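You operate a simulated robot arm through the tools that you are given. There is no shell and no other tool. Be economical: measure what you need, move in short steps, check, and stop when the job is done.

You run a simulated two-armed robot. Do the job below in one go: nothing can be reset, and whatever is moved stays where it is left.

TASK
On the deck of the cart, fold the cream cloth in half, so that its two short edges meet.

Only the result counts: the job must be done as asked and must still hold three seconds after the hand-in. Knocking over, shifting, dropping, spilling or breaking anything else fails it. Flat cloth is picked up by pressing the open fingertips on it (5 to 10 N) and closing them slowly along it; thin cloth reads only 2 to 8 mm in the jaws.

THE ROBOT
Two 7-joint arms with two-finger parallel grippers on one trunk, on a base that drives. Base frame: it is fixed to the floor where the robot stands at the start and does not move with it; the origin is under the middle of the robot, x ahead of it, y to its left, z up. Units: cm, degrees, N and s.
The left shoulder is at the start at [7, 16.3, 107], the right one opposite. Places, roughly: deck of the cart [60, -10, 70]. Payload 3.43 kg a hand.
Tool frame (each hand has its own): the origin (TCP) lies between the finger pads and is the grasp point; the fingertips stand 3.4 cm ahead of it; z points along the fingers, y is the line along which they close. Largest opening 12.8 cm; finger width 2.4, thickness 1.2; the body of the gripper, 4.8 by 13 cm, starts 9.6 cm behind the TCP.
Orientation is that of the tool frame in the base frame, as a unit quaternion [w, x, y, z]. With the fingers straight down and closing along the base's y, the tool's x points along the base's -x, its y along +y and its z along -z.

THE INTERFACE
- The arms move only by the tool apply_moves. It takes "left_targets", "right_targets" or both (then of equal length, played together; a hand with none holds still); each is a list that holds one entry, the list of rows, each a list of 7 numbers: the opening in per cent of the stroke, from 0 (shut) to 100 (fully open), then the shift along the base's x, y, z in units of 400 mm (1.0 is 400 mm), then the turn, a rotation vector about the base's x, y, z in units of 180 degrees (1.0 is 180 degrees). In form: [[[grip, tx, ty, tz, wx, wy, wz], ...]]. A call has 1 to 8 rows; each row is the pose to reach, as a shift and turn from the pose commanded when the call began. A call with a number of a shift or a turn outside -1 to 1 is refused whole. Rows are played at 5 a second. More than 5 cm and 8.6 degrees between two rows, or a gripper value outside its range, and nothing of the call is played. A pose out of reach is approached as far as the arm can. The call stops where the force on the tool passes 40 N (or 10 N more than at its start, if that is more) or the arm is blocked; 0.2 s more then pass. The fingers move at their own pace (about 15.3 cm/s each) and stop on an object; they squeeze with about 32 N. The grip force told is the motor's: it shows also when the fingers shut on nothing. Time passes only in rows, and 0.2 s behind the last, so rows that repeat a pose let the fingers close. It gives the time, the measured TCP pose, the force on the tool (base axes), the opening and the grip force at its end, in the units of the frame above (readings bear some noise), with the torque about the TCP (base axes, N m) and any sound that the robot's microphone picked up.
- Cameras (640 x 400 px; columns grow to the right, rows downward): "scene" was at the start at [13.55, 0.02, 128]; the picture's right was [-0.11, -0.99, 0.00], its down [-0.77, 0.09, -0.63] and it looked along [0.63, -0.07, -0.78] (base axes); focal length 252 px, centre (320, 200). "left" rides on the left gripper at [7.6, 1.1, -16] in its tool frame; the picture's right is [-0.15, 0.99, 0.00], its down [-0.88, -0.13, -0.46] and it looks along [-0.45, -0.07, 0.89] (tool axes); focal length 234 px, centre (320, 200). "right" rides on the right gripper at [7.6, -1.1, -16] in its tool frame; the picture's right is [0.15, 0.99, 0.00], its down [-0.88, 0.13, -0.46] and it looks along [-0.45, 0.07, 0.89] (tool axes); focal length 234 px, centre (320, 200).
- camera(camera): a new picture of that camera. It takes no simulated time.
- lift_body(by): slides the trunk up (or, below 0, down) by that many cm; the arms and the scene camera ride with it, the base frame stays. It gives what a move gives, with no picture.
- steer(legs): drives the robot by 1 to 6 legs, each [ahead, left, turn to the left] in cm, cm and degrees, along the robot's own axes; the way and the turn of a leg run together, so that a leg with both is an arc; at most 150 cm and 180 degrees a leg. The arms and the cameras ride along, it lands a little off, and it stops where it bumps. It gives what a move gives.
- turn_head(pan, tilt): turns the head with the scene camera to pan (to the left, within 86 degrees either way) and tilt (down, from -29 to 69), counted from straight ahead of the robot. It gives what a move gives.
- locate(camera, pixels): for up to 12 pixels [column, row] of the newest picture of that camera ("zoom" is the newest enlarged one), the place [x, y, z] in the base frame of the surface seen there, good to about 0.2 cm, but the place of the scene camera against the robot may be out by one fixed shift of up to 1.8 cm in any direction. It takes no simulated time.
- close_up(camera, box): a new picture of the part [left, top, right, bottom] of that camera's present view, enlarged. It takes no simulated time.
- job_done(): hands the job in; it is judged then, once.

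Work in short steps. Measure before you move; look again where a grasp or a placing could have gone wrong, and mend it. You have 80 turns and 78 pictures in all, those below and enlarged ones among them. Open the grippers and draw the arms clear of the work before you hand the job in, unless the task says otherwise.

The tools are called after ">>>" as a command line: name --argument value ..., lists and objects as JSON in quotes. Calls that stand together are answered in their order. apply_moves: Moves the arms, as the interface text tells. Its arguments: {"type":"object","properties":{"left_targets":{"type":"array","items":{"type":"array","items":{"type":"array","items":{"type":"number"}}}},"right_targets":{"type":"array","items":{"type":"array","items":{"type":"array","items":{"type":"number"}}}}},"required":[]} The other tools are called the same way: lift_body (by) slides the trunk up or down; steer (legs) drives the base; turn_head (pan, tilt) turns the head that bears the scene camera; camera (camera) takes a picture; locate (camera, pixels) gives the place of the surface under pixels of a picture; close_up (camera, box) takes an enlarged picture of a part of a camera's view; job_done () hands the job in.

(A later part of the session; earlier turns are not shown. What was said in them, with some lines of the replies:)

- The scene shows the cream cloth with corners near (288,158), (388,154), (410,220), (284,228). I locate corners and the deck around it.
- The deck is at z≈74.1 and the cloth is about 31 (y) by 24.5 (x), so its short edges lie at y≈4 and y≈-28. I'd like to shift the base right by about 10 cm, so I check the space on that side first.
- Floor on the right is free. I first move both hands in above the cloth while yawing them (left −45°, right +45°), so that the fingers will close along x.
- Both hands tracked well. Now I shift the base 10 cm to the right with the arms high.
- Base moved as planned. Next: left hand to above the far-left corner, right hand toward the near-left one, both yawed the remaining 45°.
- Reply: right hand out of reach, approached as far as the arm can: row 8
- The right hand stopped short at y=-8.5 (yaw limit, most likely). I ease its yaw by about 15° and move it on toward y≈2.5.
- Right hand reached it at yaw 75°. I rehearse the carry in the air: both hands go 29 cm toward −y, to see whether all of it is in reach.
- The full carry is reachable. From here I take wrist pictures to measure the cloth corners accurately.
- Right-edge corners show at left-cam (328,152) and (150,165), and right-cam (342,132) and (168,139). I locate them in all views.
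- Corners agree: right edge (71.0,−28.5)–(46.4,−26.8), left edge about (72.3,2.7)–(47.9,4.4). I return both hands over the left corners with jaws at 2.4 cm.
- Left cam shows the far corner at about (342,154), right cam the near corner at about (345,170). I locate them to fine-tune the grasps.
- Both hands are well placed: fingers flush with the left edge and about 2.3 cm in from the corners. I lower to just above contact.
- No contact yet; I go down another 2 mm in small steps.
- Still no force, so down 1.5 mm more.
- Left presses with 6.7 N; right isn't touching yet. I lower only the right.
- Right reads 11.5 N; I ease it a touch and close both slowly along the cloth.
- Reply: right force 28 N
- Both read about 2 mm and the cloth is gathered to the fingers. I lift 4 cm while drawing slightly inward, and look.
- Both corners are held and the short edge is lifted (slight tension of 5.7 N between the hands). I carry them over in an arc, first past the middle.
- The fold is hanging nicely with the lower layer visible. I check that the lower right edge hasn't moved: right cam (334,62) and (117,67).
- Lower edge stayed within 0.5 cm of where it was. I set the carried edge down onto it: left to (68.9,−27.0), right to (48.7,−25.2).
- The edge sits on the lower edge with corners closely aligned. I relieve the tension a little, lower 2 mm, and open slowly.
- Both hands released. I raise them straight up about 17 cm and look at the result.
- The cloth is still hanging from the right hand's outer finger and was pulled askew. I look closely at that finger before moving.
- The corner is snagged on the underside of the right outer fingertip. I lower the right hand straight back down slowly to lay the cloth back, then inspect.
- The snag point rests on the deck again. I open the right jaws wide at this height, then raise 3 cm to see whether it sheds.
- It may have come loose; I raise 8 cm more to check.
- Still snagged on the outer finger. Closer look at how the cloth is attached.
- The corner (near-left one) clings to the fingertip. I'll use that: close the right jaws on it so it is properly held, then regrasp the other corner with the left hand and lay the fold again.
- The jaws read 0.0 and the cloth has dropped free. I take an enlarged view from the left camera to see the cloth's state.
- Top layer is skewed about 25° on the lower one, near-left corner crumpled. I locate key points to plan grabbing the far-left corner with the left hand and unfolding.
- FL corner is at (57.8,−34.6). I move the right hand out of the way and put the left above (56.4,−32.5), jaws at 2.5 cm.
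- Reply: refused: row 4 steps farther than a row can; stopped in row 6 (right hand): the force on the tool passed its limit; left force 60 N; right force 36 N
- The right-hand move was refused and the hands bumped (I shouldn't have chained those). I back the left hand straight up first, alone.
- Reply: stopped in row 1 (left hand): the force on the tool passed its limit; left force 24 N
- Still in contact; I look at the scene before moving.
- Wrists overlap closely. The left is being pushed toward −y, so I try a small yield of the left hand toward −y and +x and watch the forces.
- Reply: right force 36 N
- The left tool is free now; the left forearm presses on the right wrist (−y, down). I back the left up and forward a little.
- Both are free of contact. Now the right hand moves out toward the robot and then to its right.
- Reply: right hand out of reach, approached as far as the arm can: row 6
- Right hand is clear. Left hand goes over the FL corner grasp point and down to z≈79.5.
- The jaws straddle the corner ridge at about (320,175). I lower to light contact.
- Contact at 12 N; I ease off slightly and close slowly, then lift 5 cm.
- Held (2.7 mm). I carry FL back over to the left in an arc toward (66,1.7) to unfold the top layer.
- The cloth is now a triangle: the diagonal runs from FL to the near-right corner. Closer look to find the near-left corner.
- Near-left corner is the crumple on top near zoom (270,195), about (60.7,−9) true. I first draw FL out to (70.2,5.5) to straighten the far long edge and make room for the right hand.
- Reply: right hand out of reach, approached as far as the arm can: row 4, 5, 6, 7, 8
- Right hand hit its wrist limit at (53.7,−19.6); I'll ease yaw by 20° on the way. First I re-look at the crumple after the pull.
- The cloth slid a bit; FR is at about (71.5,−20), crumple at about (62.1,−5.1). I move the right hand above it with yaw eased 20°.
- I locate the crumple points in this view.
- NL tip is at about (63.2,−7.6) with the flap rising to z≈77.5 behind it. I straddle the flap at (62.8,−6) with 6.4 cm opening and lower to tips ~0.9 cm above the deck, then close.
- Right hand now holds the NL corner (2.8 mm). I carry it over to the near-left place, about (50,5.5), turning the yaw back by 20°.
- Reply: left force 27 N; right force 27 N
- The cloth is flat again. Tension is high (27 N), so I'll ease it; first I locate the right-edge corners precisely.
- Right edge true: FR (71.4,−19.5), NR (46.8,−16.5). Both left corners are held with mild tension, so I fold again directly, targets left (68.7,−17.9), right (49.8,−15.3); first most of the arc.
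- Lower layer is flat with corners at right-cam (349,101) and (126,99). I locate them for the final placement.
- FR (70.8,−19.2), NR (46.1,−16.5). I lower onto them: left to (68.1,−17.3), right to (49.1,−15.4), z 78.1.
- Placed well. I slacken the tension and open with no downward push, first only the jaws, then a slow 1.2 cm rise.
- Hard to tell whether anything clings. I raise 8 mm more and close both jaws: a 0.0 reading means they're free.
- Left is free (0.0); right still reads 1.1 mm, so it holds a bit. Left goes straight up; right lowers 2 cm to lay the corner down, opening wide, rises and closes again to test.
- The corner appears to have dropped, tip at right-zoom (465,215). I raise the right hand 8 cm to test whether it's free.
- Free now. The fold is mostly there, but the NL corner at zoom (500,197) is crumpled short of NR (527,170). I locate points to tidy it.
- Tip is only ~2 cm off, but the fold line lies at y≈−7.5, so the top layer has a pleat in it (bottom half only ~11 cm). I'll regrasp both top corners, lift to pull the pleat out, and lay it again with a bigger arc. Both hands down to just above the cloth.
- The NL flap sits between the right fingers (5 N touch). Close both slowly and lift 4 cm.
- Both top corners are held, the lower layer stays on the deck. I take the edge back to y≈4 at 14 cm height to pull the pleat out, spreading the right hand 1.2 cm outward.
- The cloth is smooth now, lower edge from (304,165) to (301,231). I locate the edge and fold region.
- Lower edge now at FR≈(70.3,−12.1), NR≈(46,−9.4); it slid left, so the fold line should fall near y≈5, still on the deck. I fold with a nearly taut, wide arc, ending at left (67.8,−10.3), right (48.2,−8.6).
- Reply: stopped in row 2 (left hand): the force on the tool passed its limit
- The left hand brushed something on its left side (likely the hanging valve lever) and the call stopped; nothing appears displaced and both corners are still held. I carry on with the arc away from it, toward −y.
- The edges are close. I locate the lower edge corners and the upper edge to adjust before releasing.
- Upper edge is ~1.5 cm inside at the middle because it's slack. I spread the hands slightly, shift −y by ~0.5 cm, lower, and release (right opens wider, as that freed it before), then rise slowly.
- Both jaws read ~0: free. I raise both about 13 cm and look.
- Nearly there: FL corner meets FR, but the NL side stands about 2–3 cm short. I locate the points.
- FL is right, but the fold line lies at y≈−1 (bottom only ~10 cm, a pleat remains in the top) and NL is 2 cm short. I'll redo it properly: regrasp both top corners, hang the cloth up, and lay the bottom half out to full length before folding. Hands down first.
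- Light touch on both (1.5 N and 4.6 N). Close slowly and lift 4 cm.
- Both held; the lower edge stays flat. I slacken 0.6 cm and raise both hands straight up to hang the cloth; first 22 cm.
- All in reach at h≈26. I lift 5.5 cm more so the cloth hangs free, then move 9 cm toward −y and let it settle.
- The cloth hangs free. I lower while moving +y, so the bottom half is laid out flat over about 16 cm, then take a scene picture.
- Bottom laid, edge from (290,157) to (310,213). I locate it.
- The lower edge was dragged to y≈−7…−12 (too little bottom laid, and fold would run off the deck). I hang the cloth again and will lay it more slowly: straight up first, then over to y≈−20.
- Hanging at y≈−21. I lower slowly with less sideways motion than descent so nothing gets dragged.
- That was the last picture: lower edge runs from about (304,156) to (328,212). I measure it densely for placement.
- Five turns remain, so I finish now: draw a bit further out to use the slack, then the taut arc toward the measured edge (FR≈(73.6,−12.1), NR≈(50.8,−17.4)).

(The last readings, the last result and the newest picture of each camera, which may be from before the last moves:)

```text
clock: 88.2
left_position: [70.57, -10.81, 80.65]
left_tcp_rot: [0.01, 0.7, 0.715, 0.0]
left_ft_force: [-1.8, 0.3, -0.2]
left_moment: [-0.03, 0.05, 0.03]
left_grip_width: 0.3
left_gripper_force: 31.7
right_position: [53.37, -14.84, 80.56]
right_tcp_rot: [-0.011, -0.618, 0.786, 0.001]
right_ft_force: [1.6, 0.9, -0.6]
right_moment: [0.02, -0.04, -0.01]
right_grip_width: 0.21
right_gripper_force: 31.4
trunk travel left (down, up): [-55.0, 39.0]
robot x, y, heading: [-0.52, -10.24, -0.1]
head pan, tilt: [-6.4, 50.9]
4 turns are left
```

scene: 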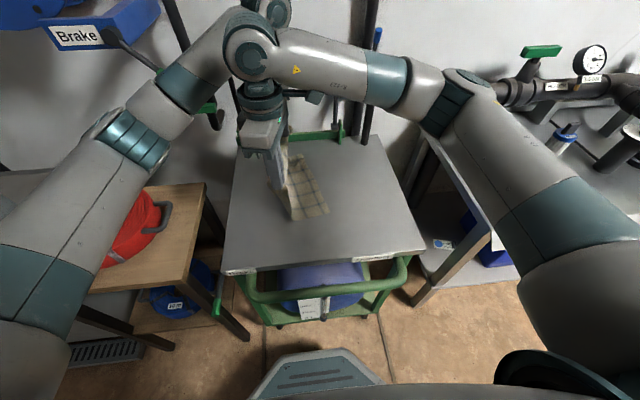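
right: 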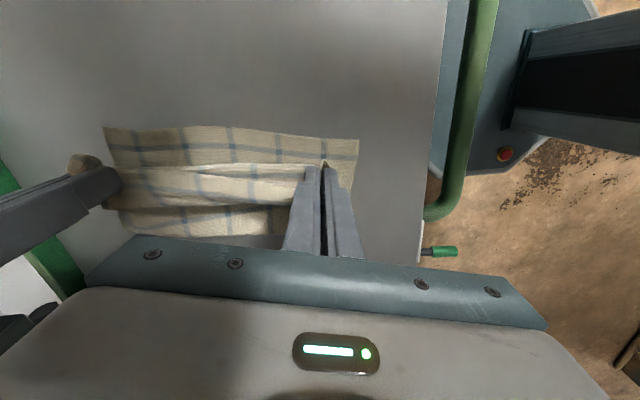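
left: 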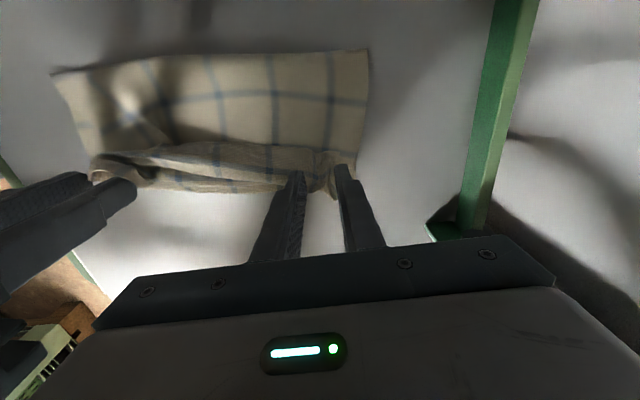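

Right on course. I lower the last 2.4 cm, release (right opening wide), rise 1.2 cm.

>>> apply_moves --left_targets '[[[0, 0, -0.005, -0.04, 0, 0, 0], [0, 0, -0.008, -0.063, 0, 0, 0], [0, 0, -0.008, -0.063, 0, 0, 0], [6, 0, -0.008, -0.063, 0, 0, 0], [14, 0, -0.008, -0.063, 0, 0, 0], [22, 0, -0.008, -0.057, 0, 0, 0], [22, 0, -0.008, -0.044, 0, 0, 0], [22, 0, -0.008, -0.024, 0, 0, 0]]]' --right_targets '[[[0, 0, -0.008, -0.04, 0, 0, 0], [0, 0, -0.012, -0.062, 0, 0, 0], [0, 0, -0.012, -0.062, 0, 0, 0], [15, 0, -0.012, -0.06, 0, 0, 0], [30, 0, -0.012, -0.058, 0, 0, 0], [40, 0, -0.012, -0.054, 0, 0, 0], [40, 0, -0.012, -0.038, 0, 0, 0], [40, 0, -0.012, -0.018, 0, 0, 0]]]'

>>> apply_moves --left_targets '[[[22, 0, 0, 0.02, 0, 0, 0], [10, 0, 0, 0.03, 0, 0, 0], [0, 0, 0, 0.03, 0, 0, 0], [0, 0, 0, 0.03, 0, 0, 0]]]' --right_targets '[[[40, 0, 0, 0.02, 0, 0, 0], [20, 0, 0, 0.03, 0, 0, 0], [0, 0, 0, 0.03, 0, 0, 0], [0, 0, 0, 0.03, 0, 0, 0]]]'

```text
clock: 90.0
left_position: [70.46, -11.09, 79.68]
left_tcp_rot: [0.009, 0.7, 0.714, 0.0]
left_ft_force: [0.4, 0.2, 0.3]
left_moment: [-0.02, 0.0, -0.01]
left_grip_width: 2.83
left_gripper_force: 0.0
right_position: [53.17, -15.39, 79.83]
right_tcp_rot: [-0.011, -0.618, 0.786, 0.002]
right_ft_force: [0.6, 0.1, 0.4]
right_moment: [0.0, 0.04, -0.02]
right_grip_width: 5.12
right_gripper_force: 0.1
trunk travel left (down, up): [-55.0, 39.0]
robot x, y, heading: [-0.14, -9.83, -0.3]
head pan, tilt: [-6.4, 50.9]
```

```text
clock: 91.0
left_position: [70.48, -11.07, 81.01]
left_tcp_rot: [0.009, 0.7, 0.714, 0.0]
left_ft_force: [-1.1, -0.2, -0.5]
left_moment: [-0.01, -0.01, 0.03]
left_grip_width: 0.03
left_gripper_force: 32.3
right_position: [53.2, -15.36, 81.09]
right_tcp_rot: [-0.011, -0.618, 0.786, 0.002]
right_ft_force: [-0.4, 0.3, 0.0]
right_moment: [0.01, 0.0, 0.01]
right_grip_width: 0.0
right_gripper_force: 31.8
trunk travel left (down, up): [-55.0, 39.0]
robot x, y, heading: [-0.05, -9.65, -0.3]
head pan, tilt: [-6.4, 50.9]
3 turns are left
```

Both jaws read ~0, so the cloth is free. I raise the hands clear and open them.

>>> apply_moves --left_targets '[[[0, 0, 0, 0.05, 0, 0, 0], [0, 0, 0, 0.13, 0, 0, 0], [0, 0, 0, 0.22, 0, 0, 0], [0, 0, 0, 0.31, 0, 0, 0], [20, 0, 0, 0.4, 0, 0, 0], [40, 0, 0, 0.45, 0, 0, 0], [60, 0, 0, 0.45, 0, 0, 0]]]' --right_targets '[[[0, 0, 0, 0.05, 0, 0, 0], [0, 0, 0, 0.13, 0, 0, 0], [0, 0, 0, 0.22, 0, 0, 0], [0, 0, 0, 0.31, 0, 0, 0], [20, 0, 0, 0.4, 0, 0, 0], [40, 0, 0, 0.45, 0, 0, 0], [60, 0, 0, 0.45, 0, 0, 0]]]'

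```text
clock: 92.6
left_position: [70.4, -11.01, 99.0]
left_tcp_rot: [0.009, 0.7, 0.714, 0.001]
left_ft_force: [0.2, -0.1, -0.5]
left_moment: [-0.01, 0.0, 0.03]
left_grip_width: 7.69
left_gripper_force: 0.0
right_position: [53.23, -15.23, 98.82]
right_tcp_rot: [-0.011, -0.618, 0.786, 0.002]
right_ft_force: [-0.5, 0.8, 0.2]
right_moment: [0.0, -0.01, 0.01]
right_grip_width: 7.67
right_gripper_force: 0.0
trunk travel left (down, up): [-55.0, 39.0]
robot x, y, heading: [-0.32, -9.71, -0.1]
head pan, tilt: [-6.4, 50.9]
2 turns are left
```

Hands are open and clear above the work, forces are near zero, and no pictures are left, so I hand the job in.

>>> job_done

```text
The job is handed in.
```

I folded the cream cloth over on the cart deck and handed the job in, but I couldn't see the final result. My pictures ran out before the last placement, so I can't confirm that the two short edges meet.

- **Fold quality:** I set the upper corners down on where I had measured the lower edge. Just before the final fold, only about 9 cm of the lower half lay flat, where about 15 cm was needed. The earlier attempts that started that way left a pleat in the top layer, so this one may have one too.
- **Bumps:** My two hands bumped once. The left hand also brushed something on its left side, probably the hanging valve lever. I saw nothing shifted in the scene pictures after that, but I didn't look for it specifically.
- **Finish:** Both grippers let go of the cloth and are open and raised clear of the deck.
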